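You operate a simulated robot arm through the tools that you are given. There is no shell and no other tool.

You are at the controls of a simulated robot arm. One attempt, no reset.

Task
Crank the long slim roll tight, till the white needle dial shows green.
Fine: black lead bar at the roll, red pressure arm down, white pawl lever on; use the red roll crank; leave the orange spring crank as it is.
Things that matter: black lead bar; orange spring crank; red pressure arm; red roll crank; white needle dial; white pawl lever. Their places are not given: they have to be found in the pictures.

The check looks at the end state, three seconds after you hand in, the way a careful person would. Anything else that was tipped, shoved, dropped, spilled or broken makes it a failure.

Robot
A 7-joint arm with a fingered hand, fixed in place. Base frame: the origin is at the foot of the arm, x ahead of it, y to its left, z up. Readings come in m, degrees, newtons and seconds.
Its first joint turns from -166.0 to 166.0 degrees. Payload 3.7 kg.
Tool frame: the origin (TCP) lies between the finger pads and is the grasp point; the fingertips stand 0.025 m ahead of it; z points along the fingers, y is the line along which they close. The gripper opens to 0.088 m. The gripper's body begins 0.029 m behind the TCP. The gripper is a hand of 5 fingers: y runs from the thumb to the fingers, the wrist lies at [-0.013, -0.106, -0.174] in the tool frame.
Orientation is that of the tool frame in the base frame, as a unit quaternion [x, y, z, w]. With the fingers straight down and the wrist toward the robot, the tool's x, y and z point along [0, 1, 0], [1, 0, 0] and [0, 0, -1] of the base frame.

Tools
- The arm moves only by the tool play_rows. Its argument "moves" is a list of rows, each a list of 6 numbers: the turn, a rotation vector about the tool's x, y, z in units of 6 degrees (1.0 is 6 degrees), then the shift along the tool's x, y, z in units of 50 mm (1.0 is 50 mm). In form: [[wx, wy, wz, x, y, z], ...]. A call has 1 to 20 rows; each row shifts and turns the commanded pose from where the row before left it, along the tool's axes as they then stand. A call with a number of a shift or a turn outside -1 to 1 is refused whole. Each row takes 0.2 s and may step no farther than 0.05 m and 8.6 degrees from the row before; otherwise, the whole call is refused. A pose out of reach is approached as far as the arm can. The call stops where the force on the tool passes 90 N (or 10 N more than at its start, if that is more) or the arm is blocked; 0.2 s more then pass. In this call time passes only in rows, and 0.2 s behind the last. It gives the time, the measured TCP pose, the force on the tool (base axes), the opening and the grip force at its end, in the units of the frame above (readings bear some noise), with the torque about the TCP (base axes, N m) and any sound that the robot's microphone picked up.
- Cameras (640 x 400 px; columns grow to the right, rows downward): "scene" is fixed at [0.4009, 0.5008, 1.7027]; the picture's right is [-1.00, -0.03, 0.00], its down [-0.01, 0.56, -0.83] and it looks along [0.02, -0.83, -0.56] (base axes); focal length 331 px, centre (320, 200). "wrist" rides on the gripper at [0.059, -0.079, -0.105] in the tool frame; the picture's right is [-0.73, 0.32, -0.61], its down [-0.62, -0.68, 0.38] and it looks along [-0.29, 0.66, 0.70] (tool axes); focal length 234 px, centre (320, 200).
- capture(camera): a new picture of that camera. No time passes.
- move_fingers(index, middle, ring, little, thumb_bend, thumb_turn): sets how far each is bent, from 0 (flat) to 1 (curled in); at 0.3 the hand is open as for a grip, at 0.7 the pads meet at the TCP. One left out holds its place. A second passes; each finger stops where it meets its share of the squeeze, and holds until it gets a number again. It is the only way to open and close the hand. It gives what a move gives, with no picture; readings hold the bend of each and the force on index, middle, ring, little, thumb and palm. thumb_turn goes from beside the hand (0) to across from the fingers (1), as for a grip.
- point_at(camera, pixels): for up to 12 pixels [column, row] of the newest picture of that camera ("zoom" is the newest enlarged one), the place [x, y, z] in the base frame of the surface seen there, good to about 0.002 m. No time passes.
- close_up(camera, box): a new picture of the part [left, top, right, bottom] of that camera's present view, enlarged. No time passes.
- sign_off(): hands the job in; it is judged then, once.

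Unless the task says otherwise, let go and move clear before handing in.

The tools are called after "Emit:" as a command line: name --pt "numbers of a row" for each row, then --argument value for the rest, lists and objects as JSON in quotes. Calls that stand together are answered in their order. play_rows: Moves the arm, as the interface text tells. Its arguments: {"type":"object","properties":{"moves":{"type":"array","items":{"type":"array","items":{"type":"number"}}}},"required":["moves"]} The other tools are called the same way: move_fingers (index, middle, ring, little, thumb_bend, thumb_turn) moves the fingers one by one; capture (camera) takes a picture; point_at (camera, pixels) gives the place of the surface under pixels of a picture; close_up (camera, box) takes an enlarged picture of a part of a camera's view; sign_off () hands the job in.

At the start:

```text
time_s: 0.0
eef_pos: [0.2206, -0.322, 1.3814]
tool_rot: [0.707, 0.708, 0.0, 0.0]
contact_force: [-0.2, 0.6, -0.5]
wrist_torque: [-0.03, 0.01, 0.02]
finger_gap: 0.0877
finger_force: 0.0
shape: jaw
bend: [0.3, 0.3, 0.3, 0.3, 0.3, 0.98]
finger forces: [0.1, 0.1, 0.0, 0.1, 0.1, 0.0]
```

scene: 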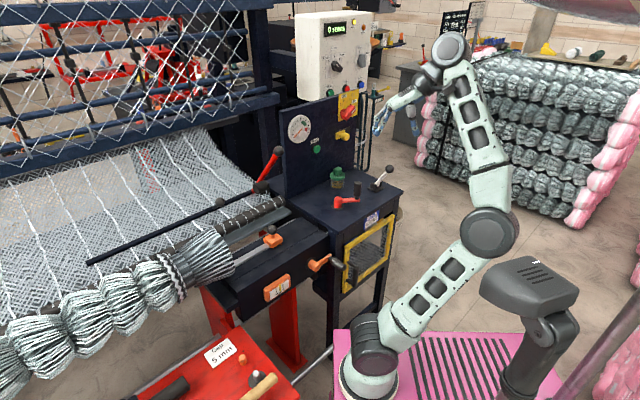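
wrist: 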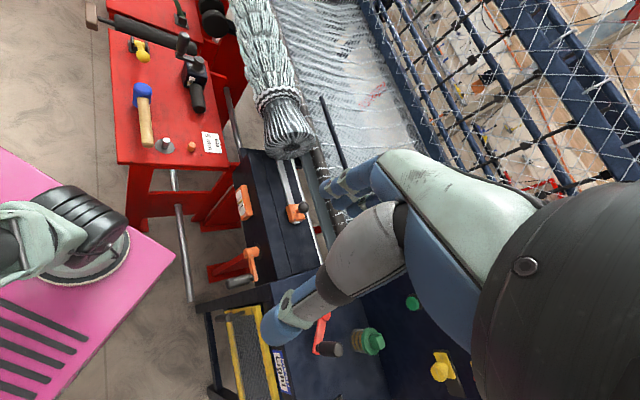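

The scene shows a net-making machine with a white dial near (299,128), a lever with a red handle near (270,165), a red crank near (345,200), and a lever with a white/black knob near (380,178). I'll take close-ups to identify the parts.

Emit:
close_up --camera "scene" --box '[240, 80, 420, 193]'

Emit:
close_up --camera "scene" --box '[200, 180, 420, 318]'

Emit:
close_up --camera "scene" --box '[60, 140, 300, 290]'

Emit:
close_up --camera "wrist" --box '[200, 100, 460, 400]'

```text
3.54 times, centred on (330, 136) of scene
```

zoom: 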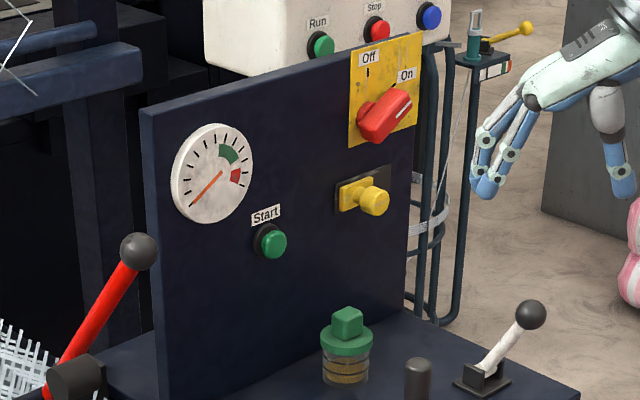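

```text
2.90 times, centred on (310, 249) of scene
```

zoom: 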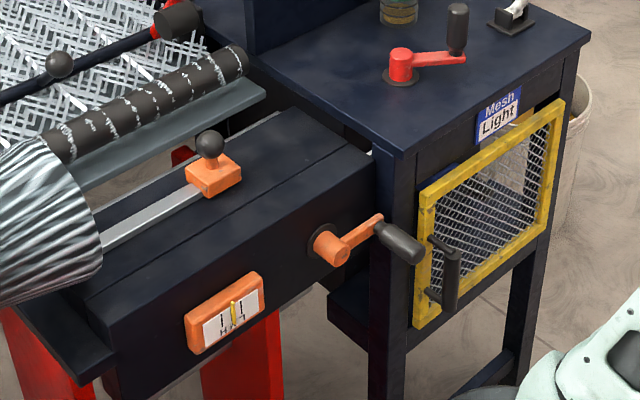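

```text
2.67 times, centred on (180, 215) of scene
```

zoom: 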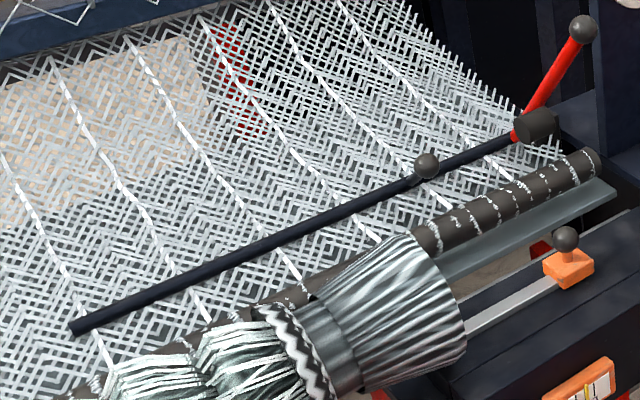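

```text
1.33 times, centred on (330, 250) of wrist
```

zoom: 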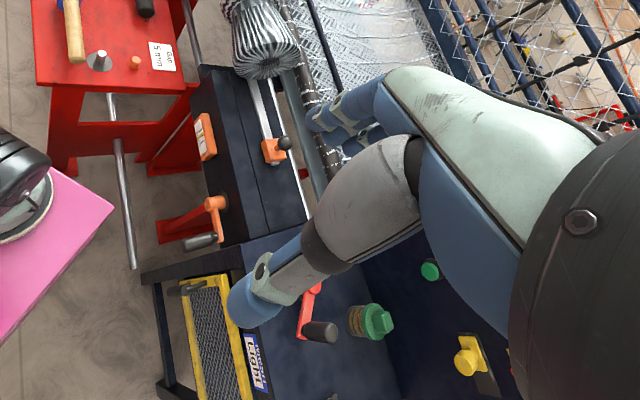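

I've found the red crank on the table, the white lever beside it, the red arm and black bar with a knob, and the orange crank at the front. Next I'll read their places.

Emit:
capture --camera "scene"

Emit:
point_at --camera "scene" --pixels '[[278, 151], [270, 165], [262, 186], [220, 203], [90, 263], [160, 233], [282, 199], [250, 215], [272, 230], [318, 264], [338, 265], [300, 128]]'

Emit:
point_at --camera "scene" --pixels '[[338, 202], [349, 200], [357, 186], [357, 192], [389, 168], [381, 178], [375, 187], [338, 175], [310, 210], [370, 205], [400, 190], [345, 225]]'

```text
taken
```

scene: 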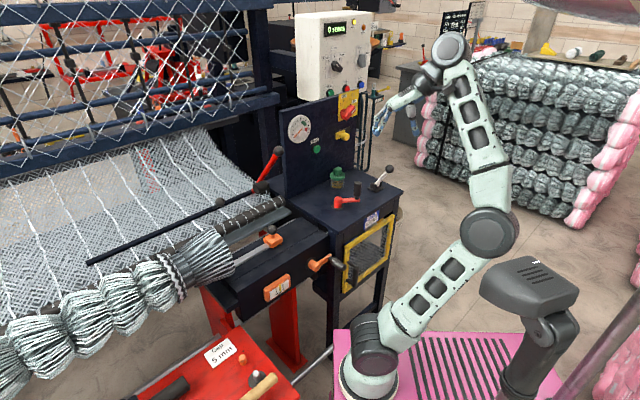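

```text
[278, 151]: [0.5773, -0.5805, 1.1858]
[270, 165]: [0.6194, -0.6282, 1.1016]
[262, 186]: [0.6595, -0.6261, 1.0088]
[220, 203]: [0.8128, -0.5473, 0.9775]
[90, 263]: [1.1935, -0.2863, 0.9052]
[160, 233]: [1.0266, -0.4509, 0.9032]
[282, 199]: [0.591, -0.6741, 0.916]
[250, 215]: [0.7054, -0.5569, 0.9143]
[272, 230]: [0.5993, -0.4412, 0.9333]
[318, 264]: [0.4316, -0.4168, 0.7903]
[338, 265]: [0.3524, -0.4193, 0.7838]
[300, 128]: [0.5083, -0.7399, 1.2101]
```

```text
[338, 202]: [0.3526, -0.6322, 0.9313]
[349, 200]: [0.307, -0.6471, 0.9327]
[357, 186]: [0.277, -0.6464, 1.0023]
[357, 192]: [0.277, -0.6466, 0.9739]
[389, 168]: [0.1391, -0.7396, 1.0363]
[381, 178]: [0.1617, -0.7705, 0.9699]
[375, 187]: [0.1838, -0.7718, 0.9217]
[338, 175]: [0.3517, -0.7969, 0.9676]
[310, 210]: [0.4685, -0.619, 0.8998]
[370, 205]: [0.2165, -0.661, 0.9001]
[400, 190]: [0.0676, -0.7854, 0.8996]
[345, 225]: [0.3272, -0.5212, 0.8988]
```

The key points are placed: red crank handle near (0.277,-0.646,1.0), white lever knob near (0.139,-0.74,1.036), red arm knob near (0.577,-0.58,1.186). I'll zoom in more on the bar, roll and arm pivot.

Emit:
close_up --camera "scene" --box '[200, 140, 296, 200]'

Emit:
close_up --camera "scene" --box '[190, 180, 302, 250]'

Emit:
close_up --camera "scene" --box '[320, 150, 416, 210]'

Emit:
close_up --camera "scene" --box '[70, 195, 230, 295]'

Emit:
close_up --camera "scene" --box '[270, 105, 334, 145]'

```text
6.67 times, centred on (248, 170) of scene
```

zoom: 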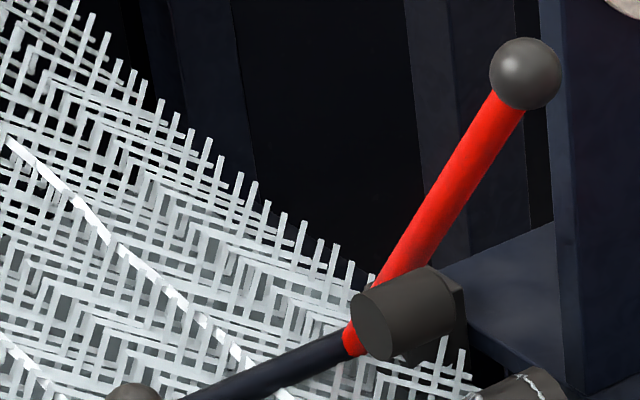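

```text
5.71 times, centred on (246, 215) of scene
```

zoom: 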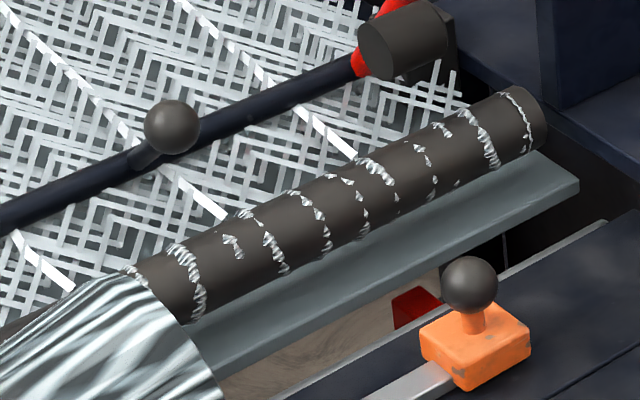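

```text
6.67 times, centred on (368, 180) of scene
```

zoom: 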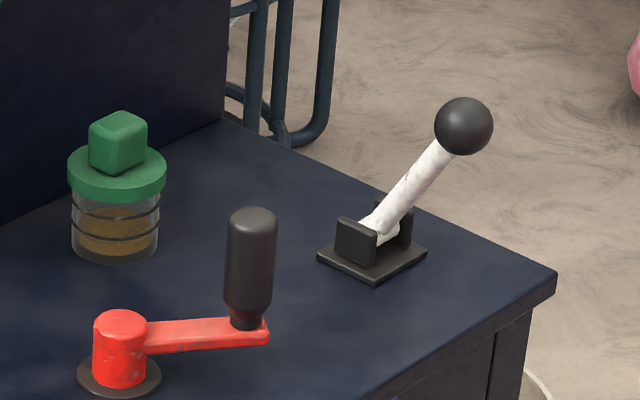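

```text
4.00 times, centred on (150, 245) of scene
```

zoom: 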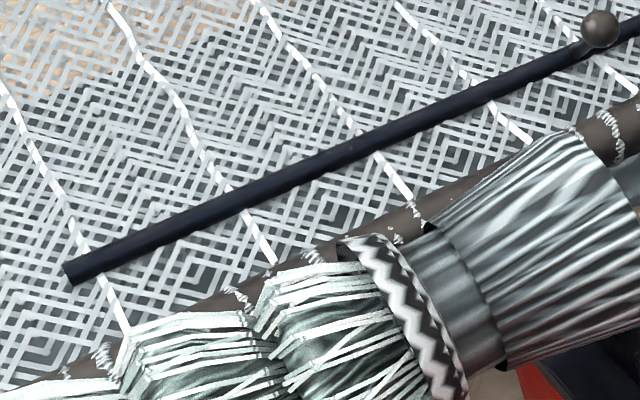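

```text
10.00 times, centred on (302, 125) of scene
```

zoom: 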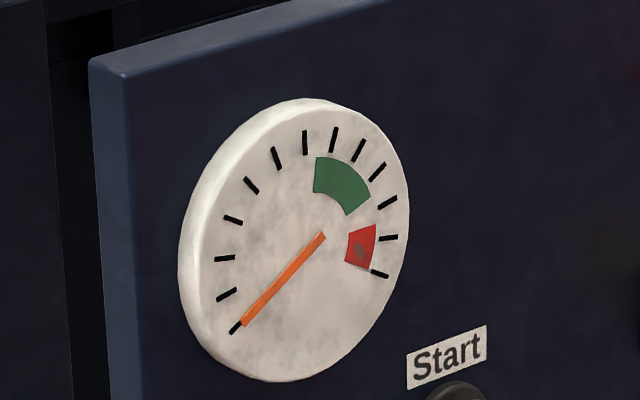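

The dial needle rests at the first tick with green from about 55–75%. Next I'll measure the red arm, bar and roll points accurately through zoom pictures.

Emit:
close_up --camera "scene" --box '[200, 140, 296, 200]'

Emit:
point_at --camera "zoom" --pixels '[[525, 70], [495, 120], [440, 200], [400, 270], [375, 320], [420, 300], [455, 310], [350, 342], [280, 370], [135, 392], [220, 390], [520, 385]]'

Emit:
close_up --camera "scene" --box '[190, 180, 302, 250]'

Emit:
point_at --camera "zoom" --pixels '[[172, 127], [145, 155], [250, 115], [60, 190], [530, 110], [480, 135], [400, 175], [300, 220], [200, 265], [400, 220], [468, 285], [520, 100]]'

Emit:
close_up --camera "scene" --box '[70, 195, 230, 295]'

Emit:
point_at --camera "zoom" --pixels '[[75, 270], [200, 215], [300, 172], [400, 130], [500, 85], [560, 60], [600, 28], [600, 140], [480, 190], [230, 295], [90, 360], [560, 200]]'

Emit:
close_up --camera "scene" --box '[320, 150, 416, 210]'

Emit:
point_at --camera "zoom" --pixels '[[120, 322], [120, 370], [250, 215], [250, 260], [250, 300], [260, 335], [464, 125], [435, 165], [390, 215], [372, 265], [410, 230], [355, 245]]'

```text
6.67 times, centred on (248, 170) of scene
```

zoom: 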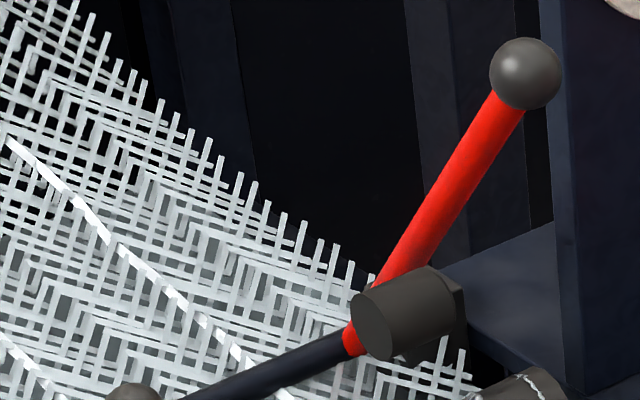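

```text
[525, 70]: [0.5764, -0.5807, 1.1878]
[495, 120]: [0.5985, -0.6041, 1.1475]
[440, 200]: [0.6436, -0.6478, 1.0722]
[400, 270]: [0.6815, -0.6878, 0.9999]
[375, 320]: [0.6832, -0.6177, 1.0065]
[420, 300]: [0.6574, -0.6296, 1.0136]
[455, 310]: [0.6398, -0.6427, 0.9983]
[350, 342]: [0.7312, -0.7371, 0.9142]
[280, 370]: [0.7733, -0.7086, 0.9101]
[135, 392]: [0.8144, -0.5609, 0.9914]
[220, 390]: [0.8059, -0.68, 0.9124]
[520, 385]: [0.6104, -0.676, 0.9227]
```

```text
5.71 times, centred on (246, 215) of scene
```

zoom: 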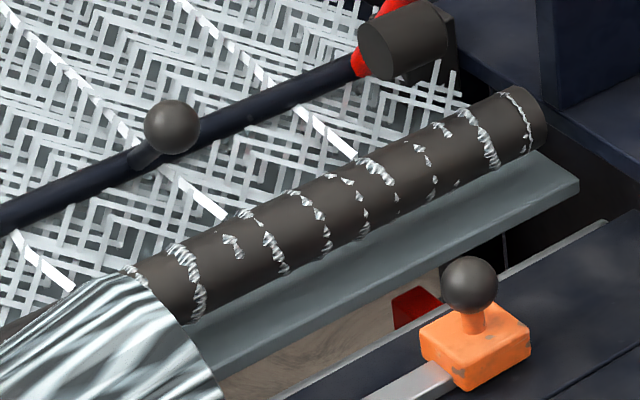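

```text
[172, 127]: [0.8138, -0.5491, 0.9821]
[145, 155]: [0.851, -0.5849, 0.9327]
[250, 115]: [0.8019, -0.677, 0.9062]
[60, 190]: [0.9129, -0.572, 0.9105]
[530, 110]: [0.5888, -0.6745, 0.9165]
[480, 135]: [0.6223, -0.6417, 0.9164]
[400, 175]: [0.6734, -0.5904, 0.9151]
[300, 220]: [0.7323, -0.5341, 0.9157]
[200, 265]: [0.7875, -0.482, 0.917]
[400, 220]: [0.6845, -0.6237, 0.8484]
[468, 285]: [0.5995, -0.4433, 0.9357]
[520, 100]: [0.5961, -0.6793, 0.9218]
```

```text
4.00 times, centred on (150, 245) of scene
```

zoom: 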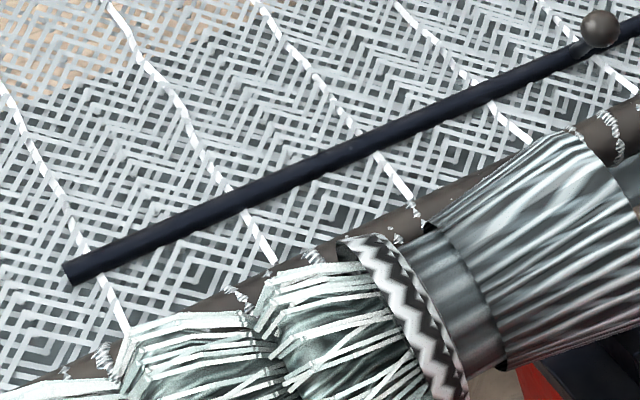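

```text
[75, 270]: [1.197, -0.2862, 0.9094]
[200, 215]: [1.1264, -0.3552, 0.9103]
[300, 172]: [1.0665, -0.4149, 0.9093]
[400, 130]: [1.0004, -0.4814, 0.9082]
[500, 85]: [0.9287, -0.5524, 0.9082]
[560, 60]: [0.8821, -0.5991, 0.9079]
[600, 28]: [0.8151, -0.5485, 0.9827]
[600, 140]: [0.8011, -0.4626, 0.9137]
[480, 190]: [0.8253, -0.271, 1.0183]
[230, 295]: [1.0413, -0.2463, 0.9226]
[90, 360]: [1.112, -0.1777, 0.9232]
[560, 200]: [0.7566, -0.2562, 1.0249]
```

```text
6.67 times, centred on (368, 180) of scene
```

zoom: 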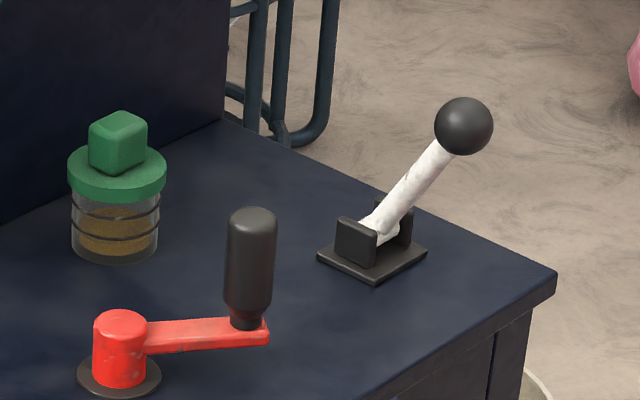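

```text
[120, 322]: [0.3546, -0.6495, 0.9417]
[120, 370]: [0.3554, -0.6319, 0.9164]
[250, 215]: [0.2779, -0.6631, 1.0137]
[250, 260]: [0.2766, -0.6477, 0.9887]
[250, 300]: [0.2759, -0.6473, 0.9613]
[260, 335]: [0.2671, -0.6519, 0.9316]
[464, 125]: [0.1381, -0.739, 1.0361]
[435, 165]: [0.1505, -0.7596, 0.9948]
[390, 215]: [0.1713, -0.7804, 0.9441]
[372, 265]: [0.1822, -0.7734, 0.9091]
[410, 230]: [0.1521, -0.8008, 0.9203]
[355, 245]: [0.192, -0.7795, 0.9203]
```

In a machine frame turned 45° about z, the black bar sits about 0.15 m behind the roll. The red arm and the white lever both seem to swing in the plane across the roll. I'll zoom further on the hub and the lever feet before moving.

Emit:
close_up --camera "scene" --box '[240, 170, 288, 200]'

Emit:
close_up --camera "scene" --box '[360, 155, 408, 195]'

Emit:
close_up --camera "wrist" --box '[260, 80, 380, 200]'

Emit:
close_up --camera "wrist" --box '[260, 280, 420, 380]'

```text
13.33 times, centred on (264, 185) of scene
```

zoom: 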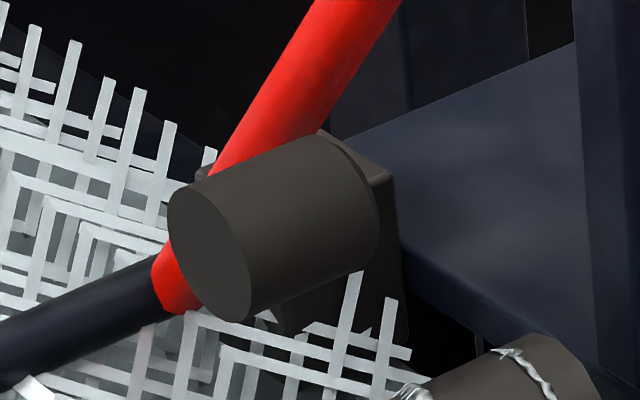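

```text
10.00 times, centred on (384, 175) of scene
```

zoom: 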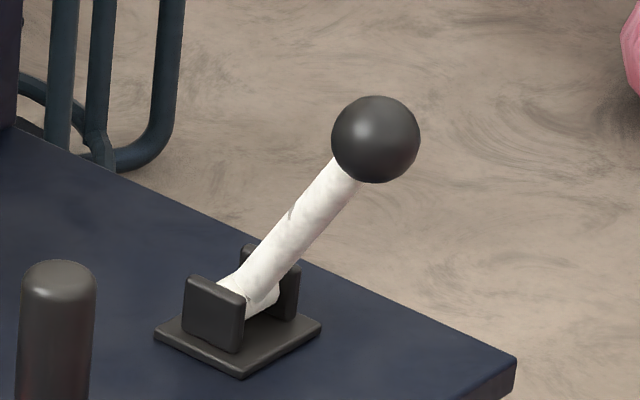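

```text
3.33 times, centred on (320, 140) of wrist
```

zoom: 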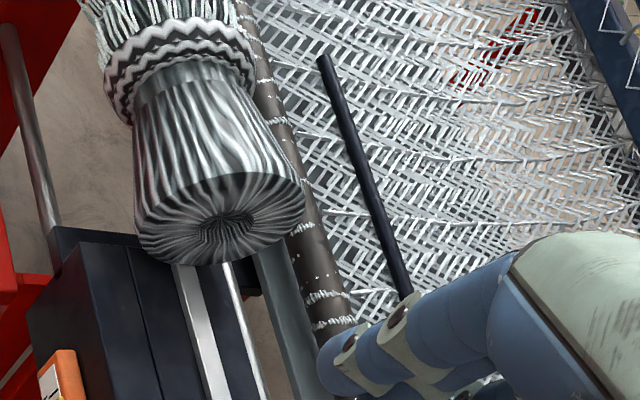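

```text
4.00 times, centred on (340, 330) of wrist
```

zoom: 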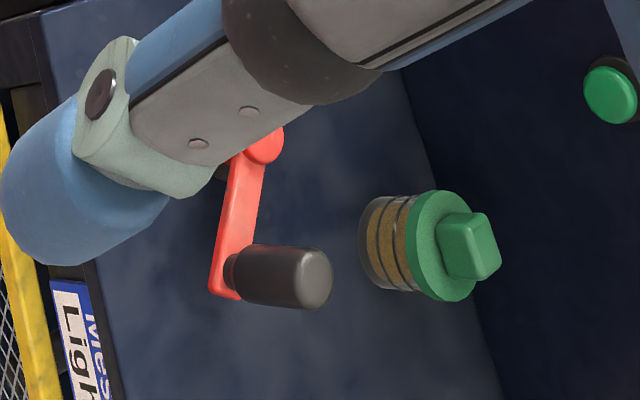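

The hub has a dark plate behind it and the red arm passes between them. I'll measure those surfaces to find the arm's pivot.

Emit:
close_up --camera "scene" --box '[240, 170, 288, 200]'

Emit:
point_at --camera "zoom" --pixels '[[204, 173], [386, 200], [398, 300], [290, 322], [165, 285], [185, 300], [215, 255], [300, 200], [345, 150], [240, 150], [140, 280], [500, 150]]'

Emit:
close_up --camera "scene" --box '[360, 155, 408, 195]'

Emit:
point_at --camera "zoom" --pixels '[[376, 140], [340, 180], [300, 225], [260, 275], [265, 300], [215, 312], [240, 365], [165, 335], [315, 325], [285, 290], [250, 250], [60, 270]]'

```text
13.33 times, centred on (264, 185) of scene
```

zoom: 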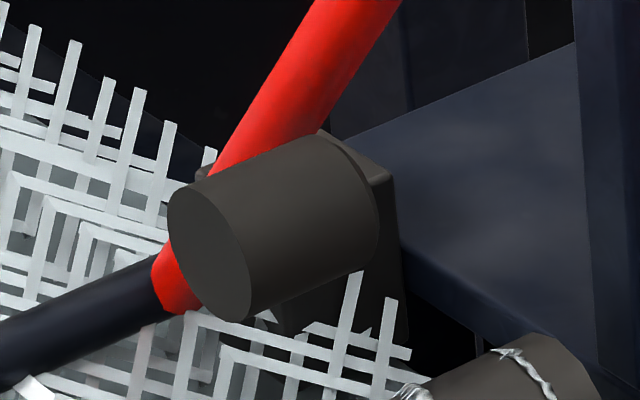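

```text
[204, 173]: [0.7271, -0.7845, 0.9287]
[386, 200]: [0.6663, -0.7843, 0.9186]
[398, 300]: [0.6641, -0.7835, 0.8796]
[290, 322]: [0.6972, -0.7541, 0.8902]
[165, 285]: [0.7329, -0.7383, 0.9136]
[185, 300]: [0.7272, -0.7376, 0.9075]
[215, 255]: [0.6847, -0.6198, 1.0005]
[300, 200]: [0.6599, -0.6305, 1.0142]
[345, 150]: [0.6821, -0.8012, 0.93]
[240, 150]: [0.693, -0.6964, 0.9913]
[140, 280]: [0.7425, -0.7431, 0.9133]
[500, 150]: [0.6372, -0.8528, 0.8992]
```

```text
10.00 times, centred on (384, 175) of scene
```

zoom: 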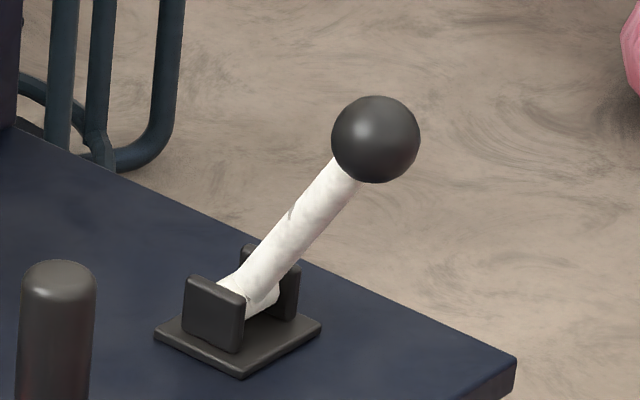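

```text
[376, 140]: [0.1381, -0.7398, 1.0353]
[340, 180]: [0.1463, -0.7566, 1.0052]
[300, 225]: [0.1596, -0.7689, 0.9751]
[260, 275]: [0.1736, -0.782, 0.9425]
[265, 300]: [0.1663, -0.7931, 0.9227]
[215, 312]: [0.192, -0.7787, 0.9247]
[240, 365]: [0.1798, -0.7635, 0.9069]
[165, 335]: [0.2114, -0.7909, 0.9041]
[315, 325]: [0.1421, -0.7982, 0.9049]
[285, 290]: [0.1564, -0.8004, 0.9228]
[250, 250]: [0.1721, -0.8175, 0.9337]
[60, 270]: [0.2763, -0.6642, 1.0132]
```

The arm's pivot block sits near machine v=-1.05, z=0.91, so the black hub is the presser pad above the roll. Now I'll check where the robot's own links are, to judge reach.

Emit:
point_at --camera "scene" --pixels '[[370, 350], [370, 385], [425, 300], [487, 232], [480, 170], [465, 100], [450, 50], [430, 75], [400, 100], [460, 360], [540, 390], [345, 390]]'

Emit:
point_at --camera "wrist" --pixels '[[60, 180], [100, 240], [30, 330], [150, 300], [328, 350], [370, 342], [440, 370], [300, 210], [330, 105], [348, 165], [250, 205], [250, 265]]'

```text
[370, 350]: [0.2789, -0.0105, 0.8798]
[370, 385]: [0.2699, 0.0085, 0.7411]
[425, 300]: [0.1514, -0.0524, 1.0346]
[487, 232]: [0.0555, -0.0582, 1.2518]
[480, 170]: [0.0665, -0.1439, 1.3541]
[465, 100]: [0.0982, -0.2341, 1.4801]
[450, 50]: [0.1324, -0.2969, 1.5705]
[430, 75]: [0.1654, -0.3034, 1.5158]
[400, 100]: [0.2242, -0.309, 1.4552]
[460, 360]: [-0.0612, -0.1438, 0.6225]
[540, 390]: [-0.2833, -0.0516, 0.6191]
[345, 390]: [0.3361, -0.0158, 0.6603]
```

```text
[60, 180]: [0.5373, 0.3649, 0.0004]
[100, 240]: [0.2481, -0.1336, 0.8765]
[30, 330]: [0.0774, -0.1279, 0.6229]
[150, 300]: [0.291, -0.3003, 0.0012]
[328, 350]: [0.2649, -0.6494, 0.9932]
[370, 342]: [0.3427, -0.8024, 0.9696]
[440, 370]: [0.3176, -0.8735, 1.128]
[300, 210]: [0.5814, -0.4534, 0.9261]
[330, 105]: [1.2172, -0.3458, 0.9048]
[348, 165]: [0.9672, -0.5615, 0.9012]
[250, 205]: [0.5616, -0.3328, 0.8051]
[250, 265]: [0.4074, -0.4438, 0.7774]
```

The pink plate is at z≈0.62 and the floor at 0. I'll zoom on what looks like the robot's foot to understand the arm's layout.

Emit:
close_up --camera "scene" --box '[320, 250, 640, 400]'

Emit:
close_up --camera "wrist" --box '[0, 140, 200, 400]'

Emit:
point_at --camera "scene" --pixels '[[345, 345], [395, 345], [350, 372], [395, 385], [530, 290], [545, 350], [545, 390], [480, 255], [400, 340], [410, 50], [380, 120], [415, 105]]'

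```text
2.00 times, centred on (480, 325) of scene
```

zoom: 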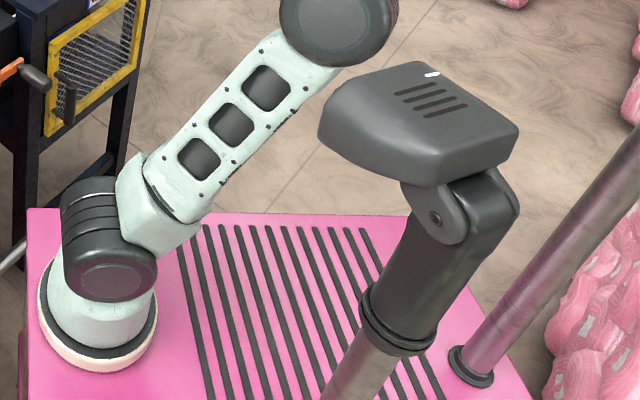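

```text
1.54 times, centred on (100, 270) of wrist
```

zoom: 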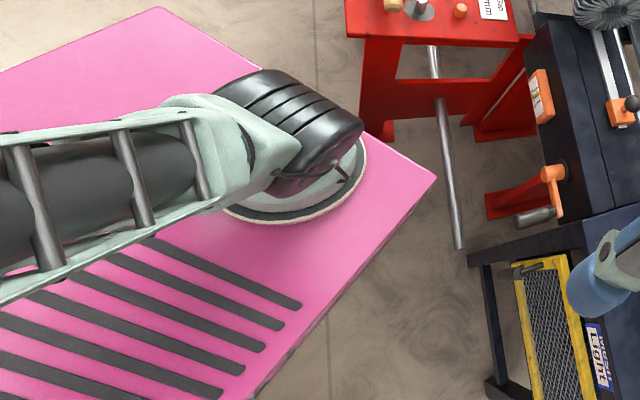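

```text
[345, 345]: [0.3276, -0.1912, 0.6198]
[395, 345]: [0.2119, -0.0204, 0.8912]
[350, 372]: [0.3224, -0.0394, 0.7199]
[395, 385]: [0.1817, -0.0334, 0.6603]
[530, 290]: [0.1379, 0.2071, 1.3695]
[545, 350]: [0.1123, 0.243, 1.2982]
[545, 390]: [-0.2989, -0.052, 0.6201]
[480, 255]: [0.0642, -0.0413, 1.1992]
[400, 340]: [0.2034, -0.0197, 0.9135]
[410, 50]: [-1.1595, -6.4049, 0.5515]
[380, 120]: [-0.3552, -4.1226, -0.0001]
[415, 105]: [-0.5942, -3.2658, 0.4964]
```

The robot's foot is near (0.25,-0.08,0.66) on the pink cart, so all parts lie within about 0.75 m of its axis. First I'll turn the tool 45° about its z so its axes line up with the machine (x along the roll, y away from the operator).

Emit:
play_rows --pt "0 0 0.9375 0 0 0" --pt "0 0 0.9375 0 0 0" --pt "0 0 0.9375 0 0 0" --pt "0 0 0.9375 0 0 0" --pt "0 0 0.9375 0 0 0" --pt "0 0 0.9375 0 0 0" --pt "0 0 0.9375 0 0 0" --pt "0 0 0.9375 0 0 0"

```text
time_s: 1.8
eef_pos: [0.221, -0.3237, 1.3817]
tool_rot: [0.924, 0.382, 0.002, 0.0]
contact_force: [0.6, 0.0, 0.1]
wrist_torque: [-0.02, 0.0, -0.01]
finger_gap: 0.0875
finger_force: 0.1
shape: jaw
bend: [0.3, 0.3, 0.3, 0.3, 0.3, 0.98]
finger forces: [0.1, 0.0, 0.0, 0.0, 0.0, 0.0]
```

The turn worked (tool x now along the roll direction). Now I'll move toward a spot in front of and above the bar's knob at about (0.69,-0.44,1.2).

Emit:
play_rows --pt "0 0 0 0.423 0.693 0.3" --pt "0 0 0 0.423 0.693 0.3" --pt "0 0 0 0.423 0.693 0.3" --pt "0 0 0 0.423 0.693 0.3" --pt "0 0 0 0.423 0.693 0.3" --pt "0 0 0 0.423 0.693 0.3" --pt "0 0 0 0.423 0.693 0.3" --pt "0 0 0 0.423 0.693 0.3" --pt "0 0 0 0.423 0.693 0.3" --pt "0 0 0 0.423 0.693 0.3" --pt "0 0 0 0.423 0.693 0.3" --pt "0 0 0 0.423 0.693 0.3"

Emit:
capture --camera "scene"

Emit:
capture --camera "wrist"

```text
time_s: 4.4
eef_pos: [0.6936, -0.4356, 1.2042]
tool_rot: [0.924, 0.383, 0.001, 0.001]
contact_force: [-1.1, 0.0, -0.1]
wrist_torque: [-0.02, 0.04, 0.01]
finger_gap: 0.0875
finger_force: 0.0
shape: jaw
bend: [0.3, 0.3, 0.3, 0.3, 0.3, 0.98]
finger forces: [0.1, 0.0, 0.0, 0.1, 0.1, 0.0]
```

```text
taken
```

scene: 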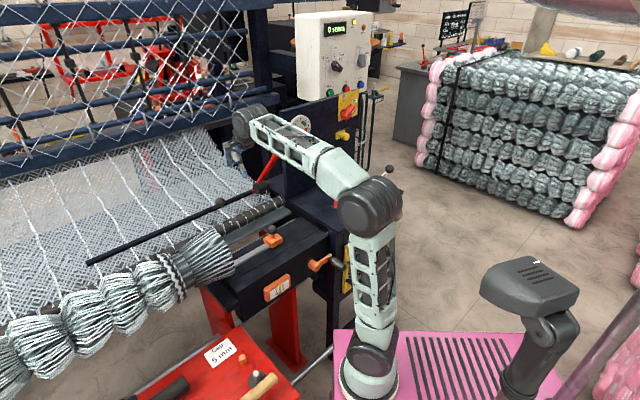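

```text
taken
```

wrist: 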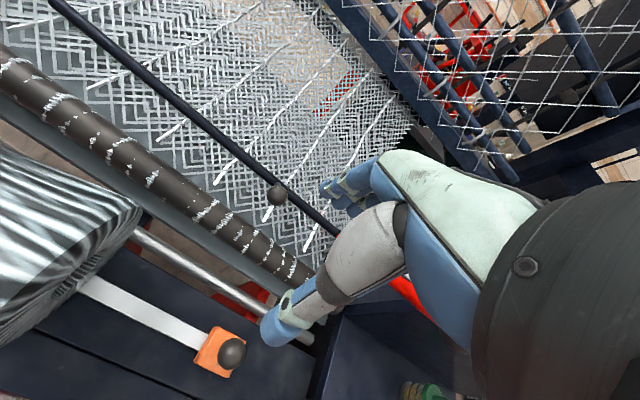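

The hand is now in front of the bar; the wrist view shows the bar's knob at (278,193) and the roll. I'll measure the knob, stem, bar and the red arm from this angle.

Emit:
close_up --camera "wrist" --box '[220, 150, 380, 250]'

Emit:
point_at --camera "wrist" --pixels '[[278, 193], [285, 190], [272, 190], [290, 192], [299, 205], [250, 170], [200, 120], [100, 40], [325, 230], [290, 265], [200, 205], [60, 90]]'

```text
4.00 times, centred on (300, 200) of wrist
```

zoom: 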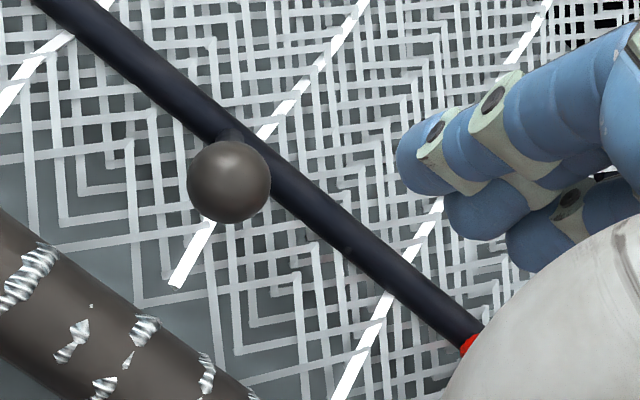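

```text
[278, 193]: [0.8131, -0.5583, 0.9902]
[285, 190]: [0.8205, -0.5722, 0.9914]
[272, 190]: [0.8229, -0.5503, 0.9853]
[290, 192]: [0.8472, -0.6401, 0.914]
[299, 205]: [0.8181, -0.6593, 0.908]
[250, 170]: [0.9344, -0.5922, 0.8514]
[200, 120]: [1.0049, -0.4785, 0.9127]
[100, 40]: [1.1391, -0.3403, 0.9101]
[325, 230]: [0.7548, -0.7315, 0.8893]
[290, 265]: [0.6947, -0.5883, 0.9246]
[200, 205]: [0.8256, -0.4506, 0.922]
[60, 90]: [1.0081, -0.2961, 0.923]
```

The knob's centre works out to about (0.818,-0.565,0.975), with its stem going down and back to the bar. I'll check where the forearm runs relative to the red arm's knob before lowering.

Emit:
point_at --camera "scene" --pixels '[[370, 210], [330, 165], [295, 145], [250, 125], [240, 155], [270, 165], [375, 300], [390, 195], [365, 255]]'

Emit:
close_up --camera "scene" --box '[200, 90, 420, 230]'

```text
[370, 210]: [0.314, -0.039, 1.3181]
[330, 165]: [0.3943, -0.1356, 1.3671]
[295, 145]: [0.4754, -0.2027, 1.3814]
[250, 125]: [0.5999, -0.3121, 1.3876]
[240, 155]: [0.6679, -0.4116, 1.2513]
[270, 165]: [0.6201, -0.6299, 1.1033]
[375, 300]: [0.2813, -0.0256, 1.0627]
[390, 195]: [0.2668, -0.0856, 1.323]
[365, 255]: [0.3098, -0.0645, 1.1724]
```

```text
2.86 times, centred on (310, 160) of scene
```

zoom: 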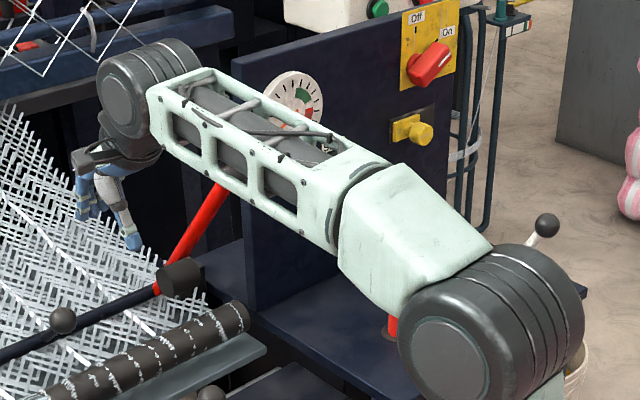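

The forearm runs well clear of the red knob. Next I'll move back over the bar's knob and lower to about 3 cm above final height, then look.

Emit:
play_rows --pt "0 0 0 0 0.72 0.32" --pt "0 0 0 0 0.72 0.32" --pt "0 0 0 0 0.72 0.32" --pt "0 0 0 0 0.72 0.32" --pt "0 0 0 0 0.72 0.32" --pt "0 0 0 0 0 0.5" --pt "0 0 0 0 0 0.5" --pt "0 0 0 0 0 0.4"

Emit:
capture --camera "wrist"

Emit:
close_up --camera "scene" --box '[150, 100, 310, 220]'

```text
time_s: 6.2
eef_pos: [0.8199, -0.564, 1.0516]
tool_rot: [0.924, 0.383, 0.0, 0.0]
contact_force: [-0.4, -0.8, 0.5]
wrist_torque: [0.04, -0.01, -0.01]
finger_gap: 0.0876
finger_force: 0.1
shape: jaw
bend: [0.3, 0.3, 0.3, 0.3, 0.3, 0.98]
finger forces: [0.0, 0.1, 0.1, 0.0, 0.0, 0.0]
```

```text
taken
```

wrist: 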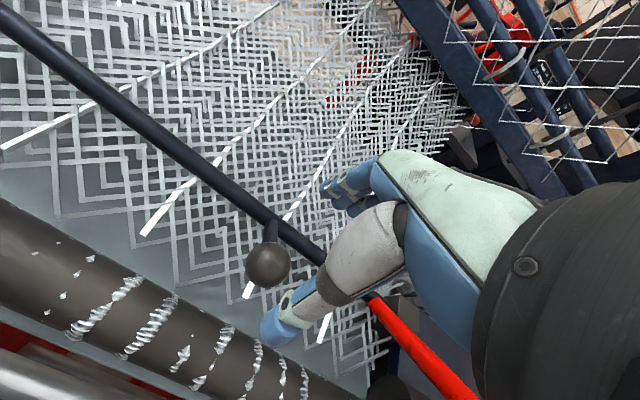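

```text
3.33 times, centred on (230, 160) of scene
```

zoom: 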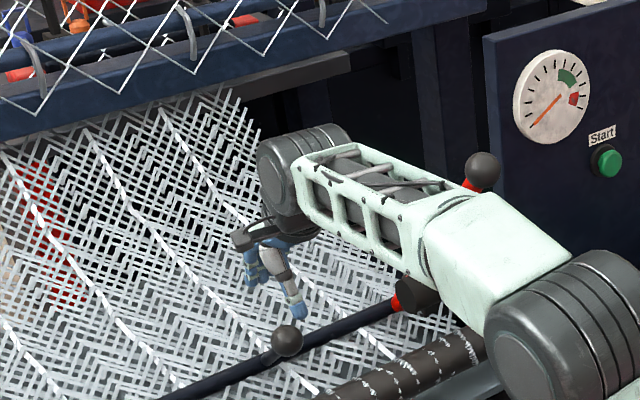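

The fingers are open just above the knob, which is at (268,265) in the wrist view. I'll measure the thumb and finger tips and the knob to align them.

Emit:
point_at --camera "wrist" --pixels '[[268, 262], [262, 270], [275, 330], [290, 300], [325, 300], [335, 187], [350, 185], [358, 205], [340, 200], [285, 235]]'

Emit:
close_up --camera "wrist" --box '[220, 140, 420, 360]'

```text
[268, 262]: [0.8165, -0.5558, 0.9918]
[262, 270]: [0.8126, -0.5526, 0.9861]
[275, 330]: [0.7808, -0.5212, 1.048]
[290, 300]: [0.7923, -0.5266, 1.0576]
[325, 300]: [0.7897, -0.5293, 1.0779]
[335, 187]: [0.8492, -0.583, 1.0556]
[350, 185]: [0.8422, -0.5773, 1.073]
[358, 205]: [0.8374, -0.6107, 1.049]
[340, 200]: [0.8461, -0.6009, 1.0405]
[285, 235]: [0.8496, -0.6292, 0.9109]
```

```text
1.82 times, centred on (320, 250) of wrist
```

zoom: 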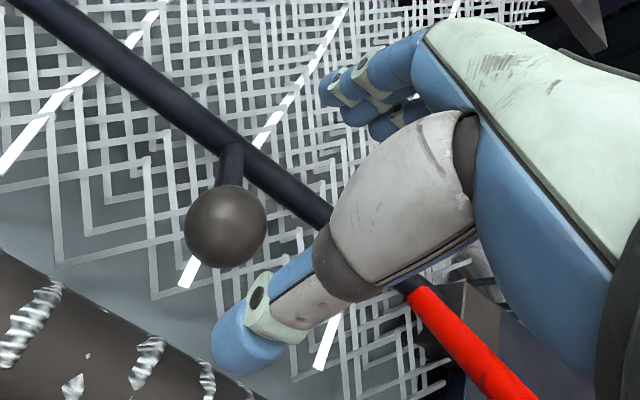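

The knob centre (0.818,-0.565,0.976) lines up with the TCP in plan. I'll lower about 6.5 cm so the knob sits between thumb and fingers.

Emit:
play_rows --pt "0 0 0 0 0 0.35" --pt "0 0 0 0 0 0.35" --pt "0 0 0 0 0 0.35" --pt "0 0 0 0 0 0.25"

Emit:
close_up --camera "wrist" --box '[200, 140, 440, 380]'

Emit:
close_up --camera "scene" --box '[180, 140, 290, 220]'

```text
time_s: 7.2
eef_pos: [0.8216, -0.5639, 0.9876]
tool_rot: [0.924, 0.383, 0.0, 0.001]
contact_force: [0.0, -0.4, 0.1]
wrist_torque: [-0.01, -0.02, 0.03]
finger_gap: 0.0877
finger_force: 0.0
shape: jaw
bend: [0.3, 0.3, 0.3, 0.3, 0.3, 0.98]
finger forces: [0.1, 0.1, 0.0, 0.1, 0.0, 0.0]
```

```text
1.67 times, centred on (320, 260) of wrist
```

zoom: 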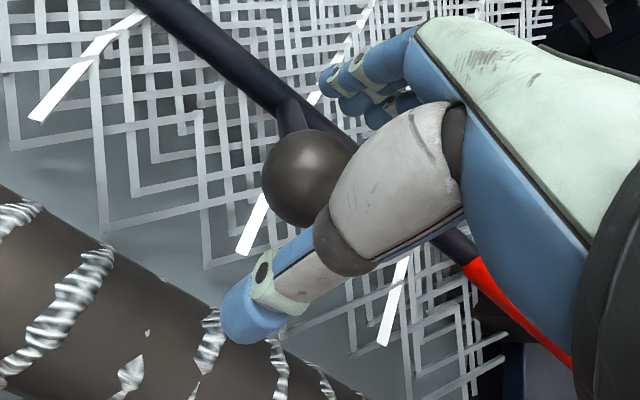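

```text
5.00 times, centred on (235, 180) of scene
```

zoom: 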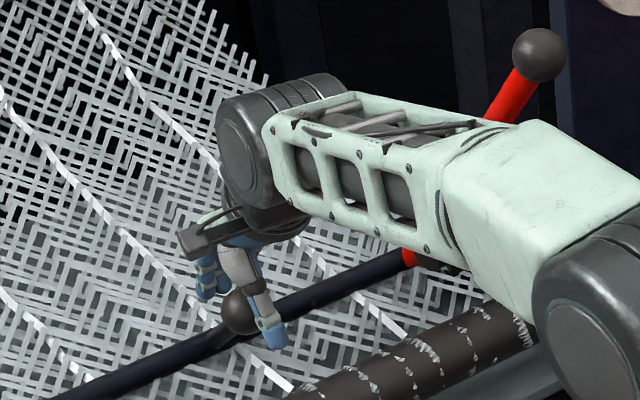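

The knob sits between thumb and fingers with no contact force. Now I'll close the hand gently on it.

Emit:
move_fingers --index 0.58 --middle 0.58 --ring 0.58 --little 0.58 --thumb_bend 0.58

Emit:
close_up --camera "wrist" --box '[200, 140, 440, 380]'

Emit:
close_up --camera "scene" --box '[180, 140, 290, 220]'

```text
time_s: 8.2
eef_pos: [0.8211, -0.563, 0.9872]
tool_rot: [0.924, 0.383, 0.0, 0.0]
contact_force: [-0.3, -0.3, 0.1]
wrist_torque: [-0.01, -0.02, -0.04]
finger_gap: 0.0312
finger_force: 1.4
shape: fingers
bend: [0.56, 0.56, 0.57, 0.57, 0.54, 0.97]
finger forces: [0.5, 0.8, 0.0, 0.0, 1.9, 0.0]
```

```text
1.67 times, centred on (320, 260) of wrist
```

zoom: 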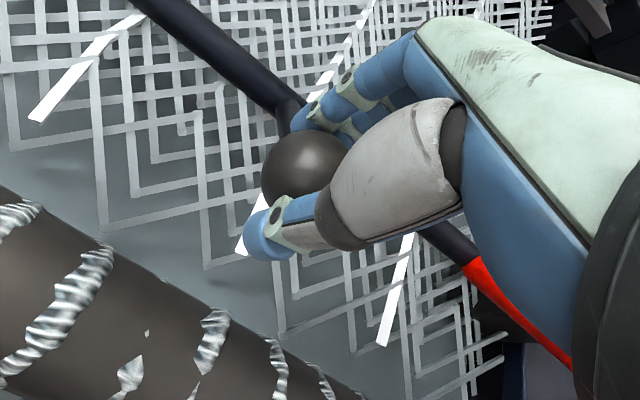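

```text
5.00 times, centred on (235, 180) of scene
```

zoom: 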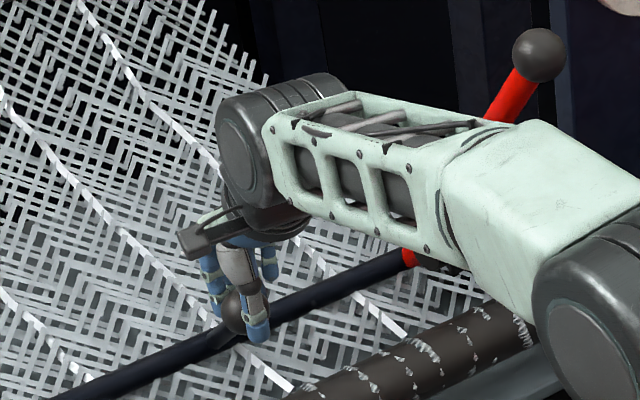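

Index and middle are behind the knob and the thumb is in front, at light forces. I'll pull toward the roll (tool -y) in small steps, 3 cm first.

Emit:
play_rows --pt "0 0 0 0 -0.15 0" --pt "0 0 0 0 -0.15 0" --pt "0 0 0 0 -0.15 0" --pt "0 0 0 0 -0.15 0"

Emit:
capture --camera "scene"

Emit:
close_up --camera "wrist" --box '[160, 100, 480, 380]'

```text
time_s: 9.2
eef_pos: [0.8007, -0.5443, 0.9885]
tool_rot: [0.924, 0.382, 0.001, 0.0]
contact_force: [0.5, -2.4, -3.8]
wrist_torque: [-0.01, -0.01, -0.02]
finger_gap: 0.0306
finger_force: 1.8
shape: fingers
bend: [0.54, 0.55, 0.57, 0.57, 0.56, 0.97]
finger forces: [1.8, 1.6, 0.0, 0.1, 0.6, 0.0]
```

```text
taken
```

scene: 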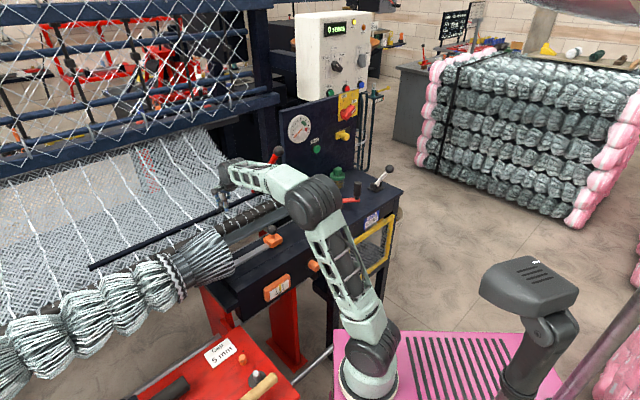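

```text
1.43 times, centred on (320, 240) of wrist
```

zoom: 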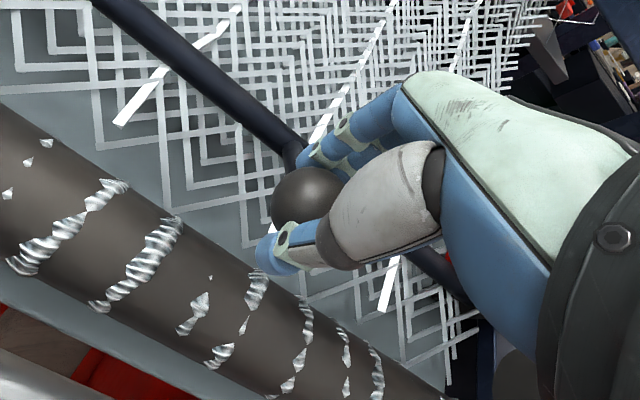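

The bar slid along with the hand (its end went from (90,263) to about (92,268)), force only ~4 N. I'll continue pulling 5 cm more.

Emit:
play_rows --pt "0 0 0 0 -0.15 0" --pt "0 0 0 0 -0.15 0" --pt "0 0 0 0 -0.15 0" --pt "0 0 0 0 -0.15 0" --pt "0 0 0 0 -0.15 0" --pt "0 0 0 0 -0.15 0"

Emit:
close_up --camera "scene" --box '[60, 130, 320, 290]'

Emit:
capture --camera "wrist"

```text
time_s: 10.6
eef_pos: [0.7697, -0.5111, 0.9874]
tool_rot: [0.924, 0.383, 0.001, 0.001]
contact_force: [1.3, -1.3, -3.3]
wrist_torque: [-0.02, 0.0, -0.01]
finger_gap: 0.0313
finger_force: 2.4
shape: fingers
bend: [0.54, 0.55, 0.57, 0.57, 0.56, 0.97]
finger forces: [1.7, 1.8, 0.1, 0.0, 1.1, 0.1]
```

```text
2.46 times, centred on (190, 210) of scene
```

zoom: 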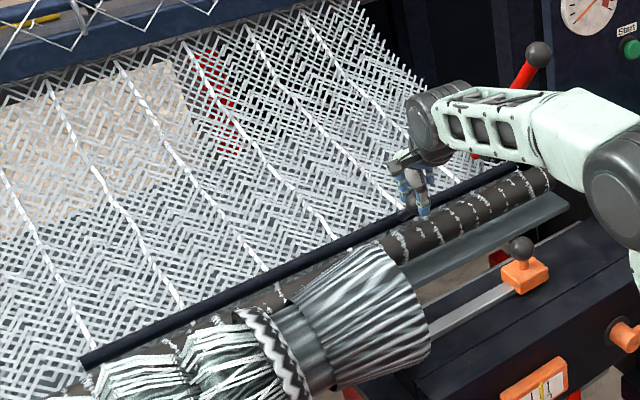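

```text
taken
```

wrist: 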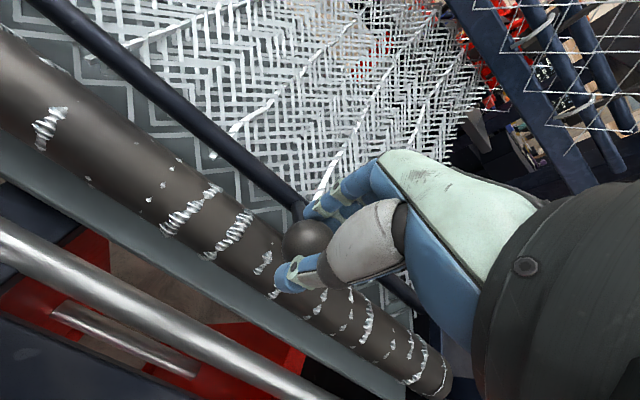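

The bar now sits about 3–4 cm from the roll, following cleanly. I'll keep pulling in smaller portions and watch the force.

Emit:
play_rows --pt "0 0 0 0 -0.14 0" --pt "0 0 0 0 -0.14 0" --pt "0 0 0 0 -0.14 0"

Emit:
capture --camera "wrist"

```text
time_s: 11.4
eef_pos: [0.7555, -0.4958, 0.9898]
tool_rot: [0.924, 0.382, 0.0, 0.001]
contact_force: [7.8, -8.3, -1.6]
wrist_torque: [-0.12, -0.13, 0.02]
finger_gap: 0.0356
finger_force: 5.7
shape: fingers
bend: [0.49, 0.51, 0.57, 0.57, 0.57, 0.97]
finger forces: [5.1, 5.5, 0.0, 0.0, 0.0, 0.0]
```

```text
taken
```

wrist: 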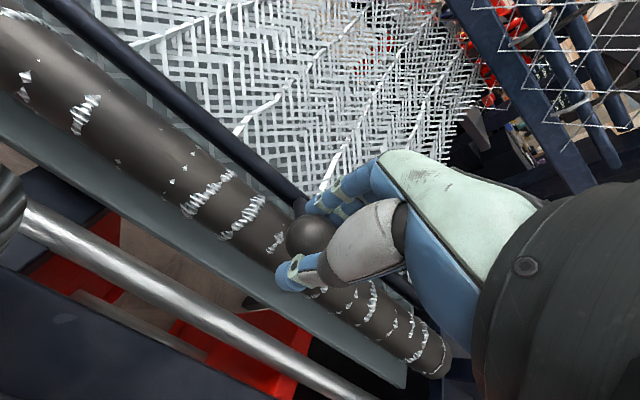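

The pull force rose to about 11 N and the fingers yielded, so the bar may have hit its stop. I'll measure the bar and roll now.

Emit:
point_at --camera "wrist" --pixels '[[220, 145], [180, 105], [130, 60], [200, 125], [150, 80], [190, 170], [130, 115], [305, 230], [300, 207]]'

Emit:
close_up --camera "scene" --box '[60, 150, 320, 310]'

Emit:
point_at --camera "zoom" --pixels '[[95, 325], [200, 265], [250, 245], [300, 222], [340, 200], [300, 262], [180, 300], [420, 165], [480, 135]]'

```text
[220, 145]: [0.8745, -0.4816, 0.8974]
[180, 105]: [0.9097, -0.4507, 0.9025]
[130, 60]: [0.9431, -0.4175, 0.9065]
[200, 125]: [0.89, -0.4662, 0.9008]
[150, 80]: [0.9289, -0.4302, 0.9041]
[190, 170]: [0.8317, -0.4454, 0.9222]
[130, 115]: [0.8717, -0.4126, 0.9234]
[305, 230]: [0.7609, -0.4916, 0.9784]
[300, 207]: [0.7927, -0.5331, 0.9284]
```

```text
2.46 times, centred on (190, 230) of scene
```

zoom: 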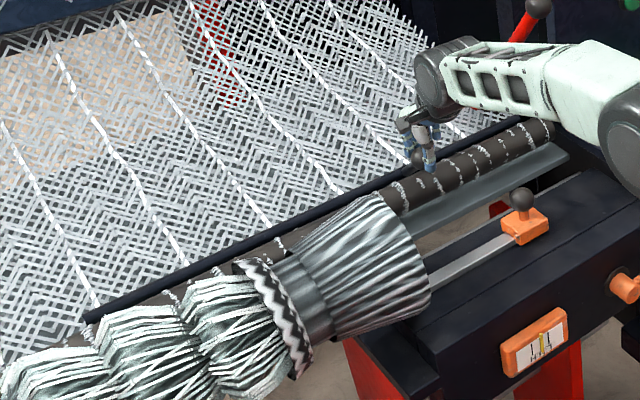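

```text
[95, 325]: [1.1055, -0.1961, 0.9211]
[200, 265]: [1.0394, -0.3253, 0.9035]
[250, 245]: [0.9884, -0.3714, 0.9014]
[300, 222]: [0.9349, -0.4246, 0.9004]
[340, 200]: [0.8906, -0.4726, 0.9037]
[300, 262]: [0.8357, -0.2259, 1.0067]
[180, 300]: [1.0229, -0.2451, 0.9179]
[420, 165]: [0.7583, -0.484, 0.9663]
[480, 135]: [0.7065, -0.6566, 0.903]
```

The bar moved about 87 mm and is roughly 2 cm short of the roll surface. I'll pull a little more and see whether it still follows or is at its stop.

Emit:
play_rows --pt "0 0 0 0 -0.1 0" --pt "0 0 0 0 -0.1 0"

Emit:
close_up --camera "scene" --box '[60, 150, 320, 310]'

Emit:
point_at --camera "zoom" --pixels '[[200, 265], [250, 245], [300, 222], [340, 200], [420, 165], [180, 280]]'

```text
time_s: 12.0
eef_pos: [0.7482, -0.4909, 0.9893]
tool_rot: [0.924, 0.383, 0.001, 0.001]
contact_force: [15.9, -15.3, 0.5]
wrist_torque: [-0.36, -0.32, 0.07]
finger_gap: 0.0438
finger_force: 10.3
shape: fingers
bend: [0.41, 0.45, 0.55, 0.57, 0.57, 0.97]
finger forces: [10.3, 9.4, 1.3, 0.1, 0.0, 0.0]
```

```text
2.46 times, centred on (190, 230) of scene
```

zoom: 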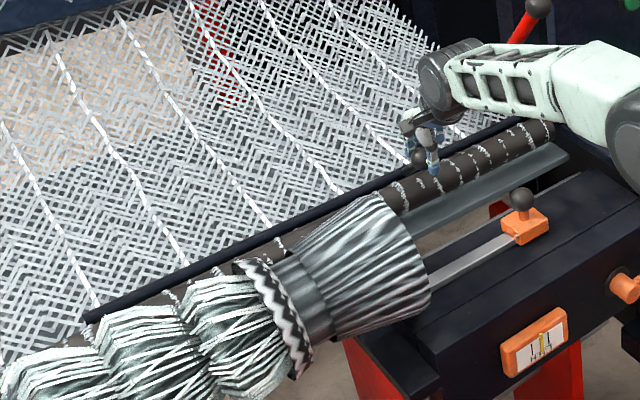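

```text
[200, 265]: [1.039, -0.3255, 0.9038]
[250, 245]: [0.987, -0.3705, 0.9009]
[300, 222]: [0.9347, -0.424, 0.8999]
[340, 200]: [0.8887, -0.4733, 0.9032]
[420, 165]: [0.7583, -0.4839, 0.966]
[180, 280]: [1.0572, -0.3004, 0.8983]
```

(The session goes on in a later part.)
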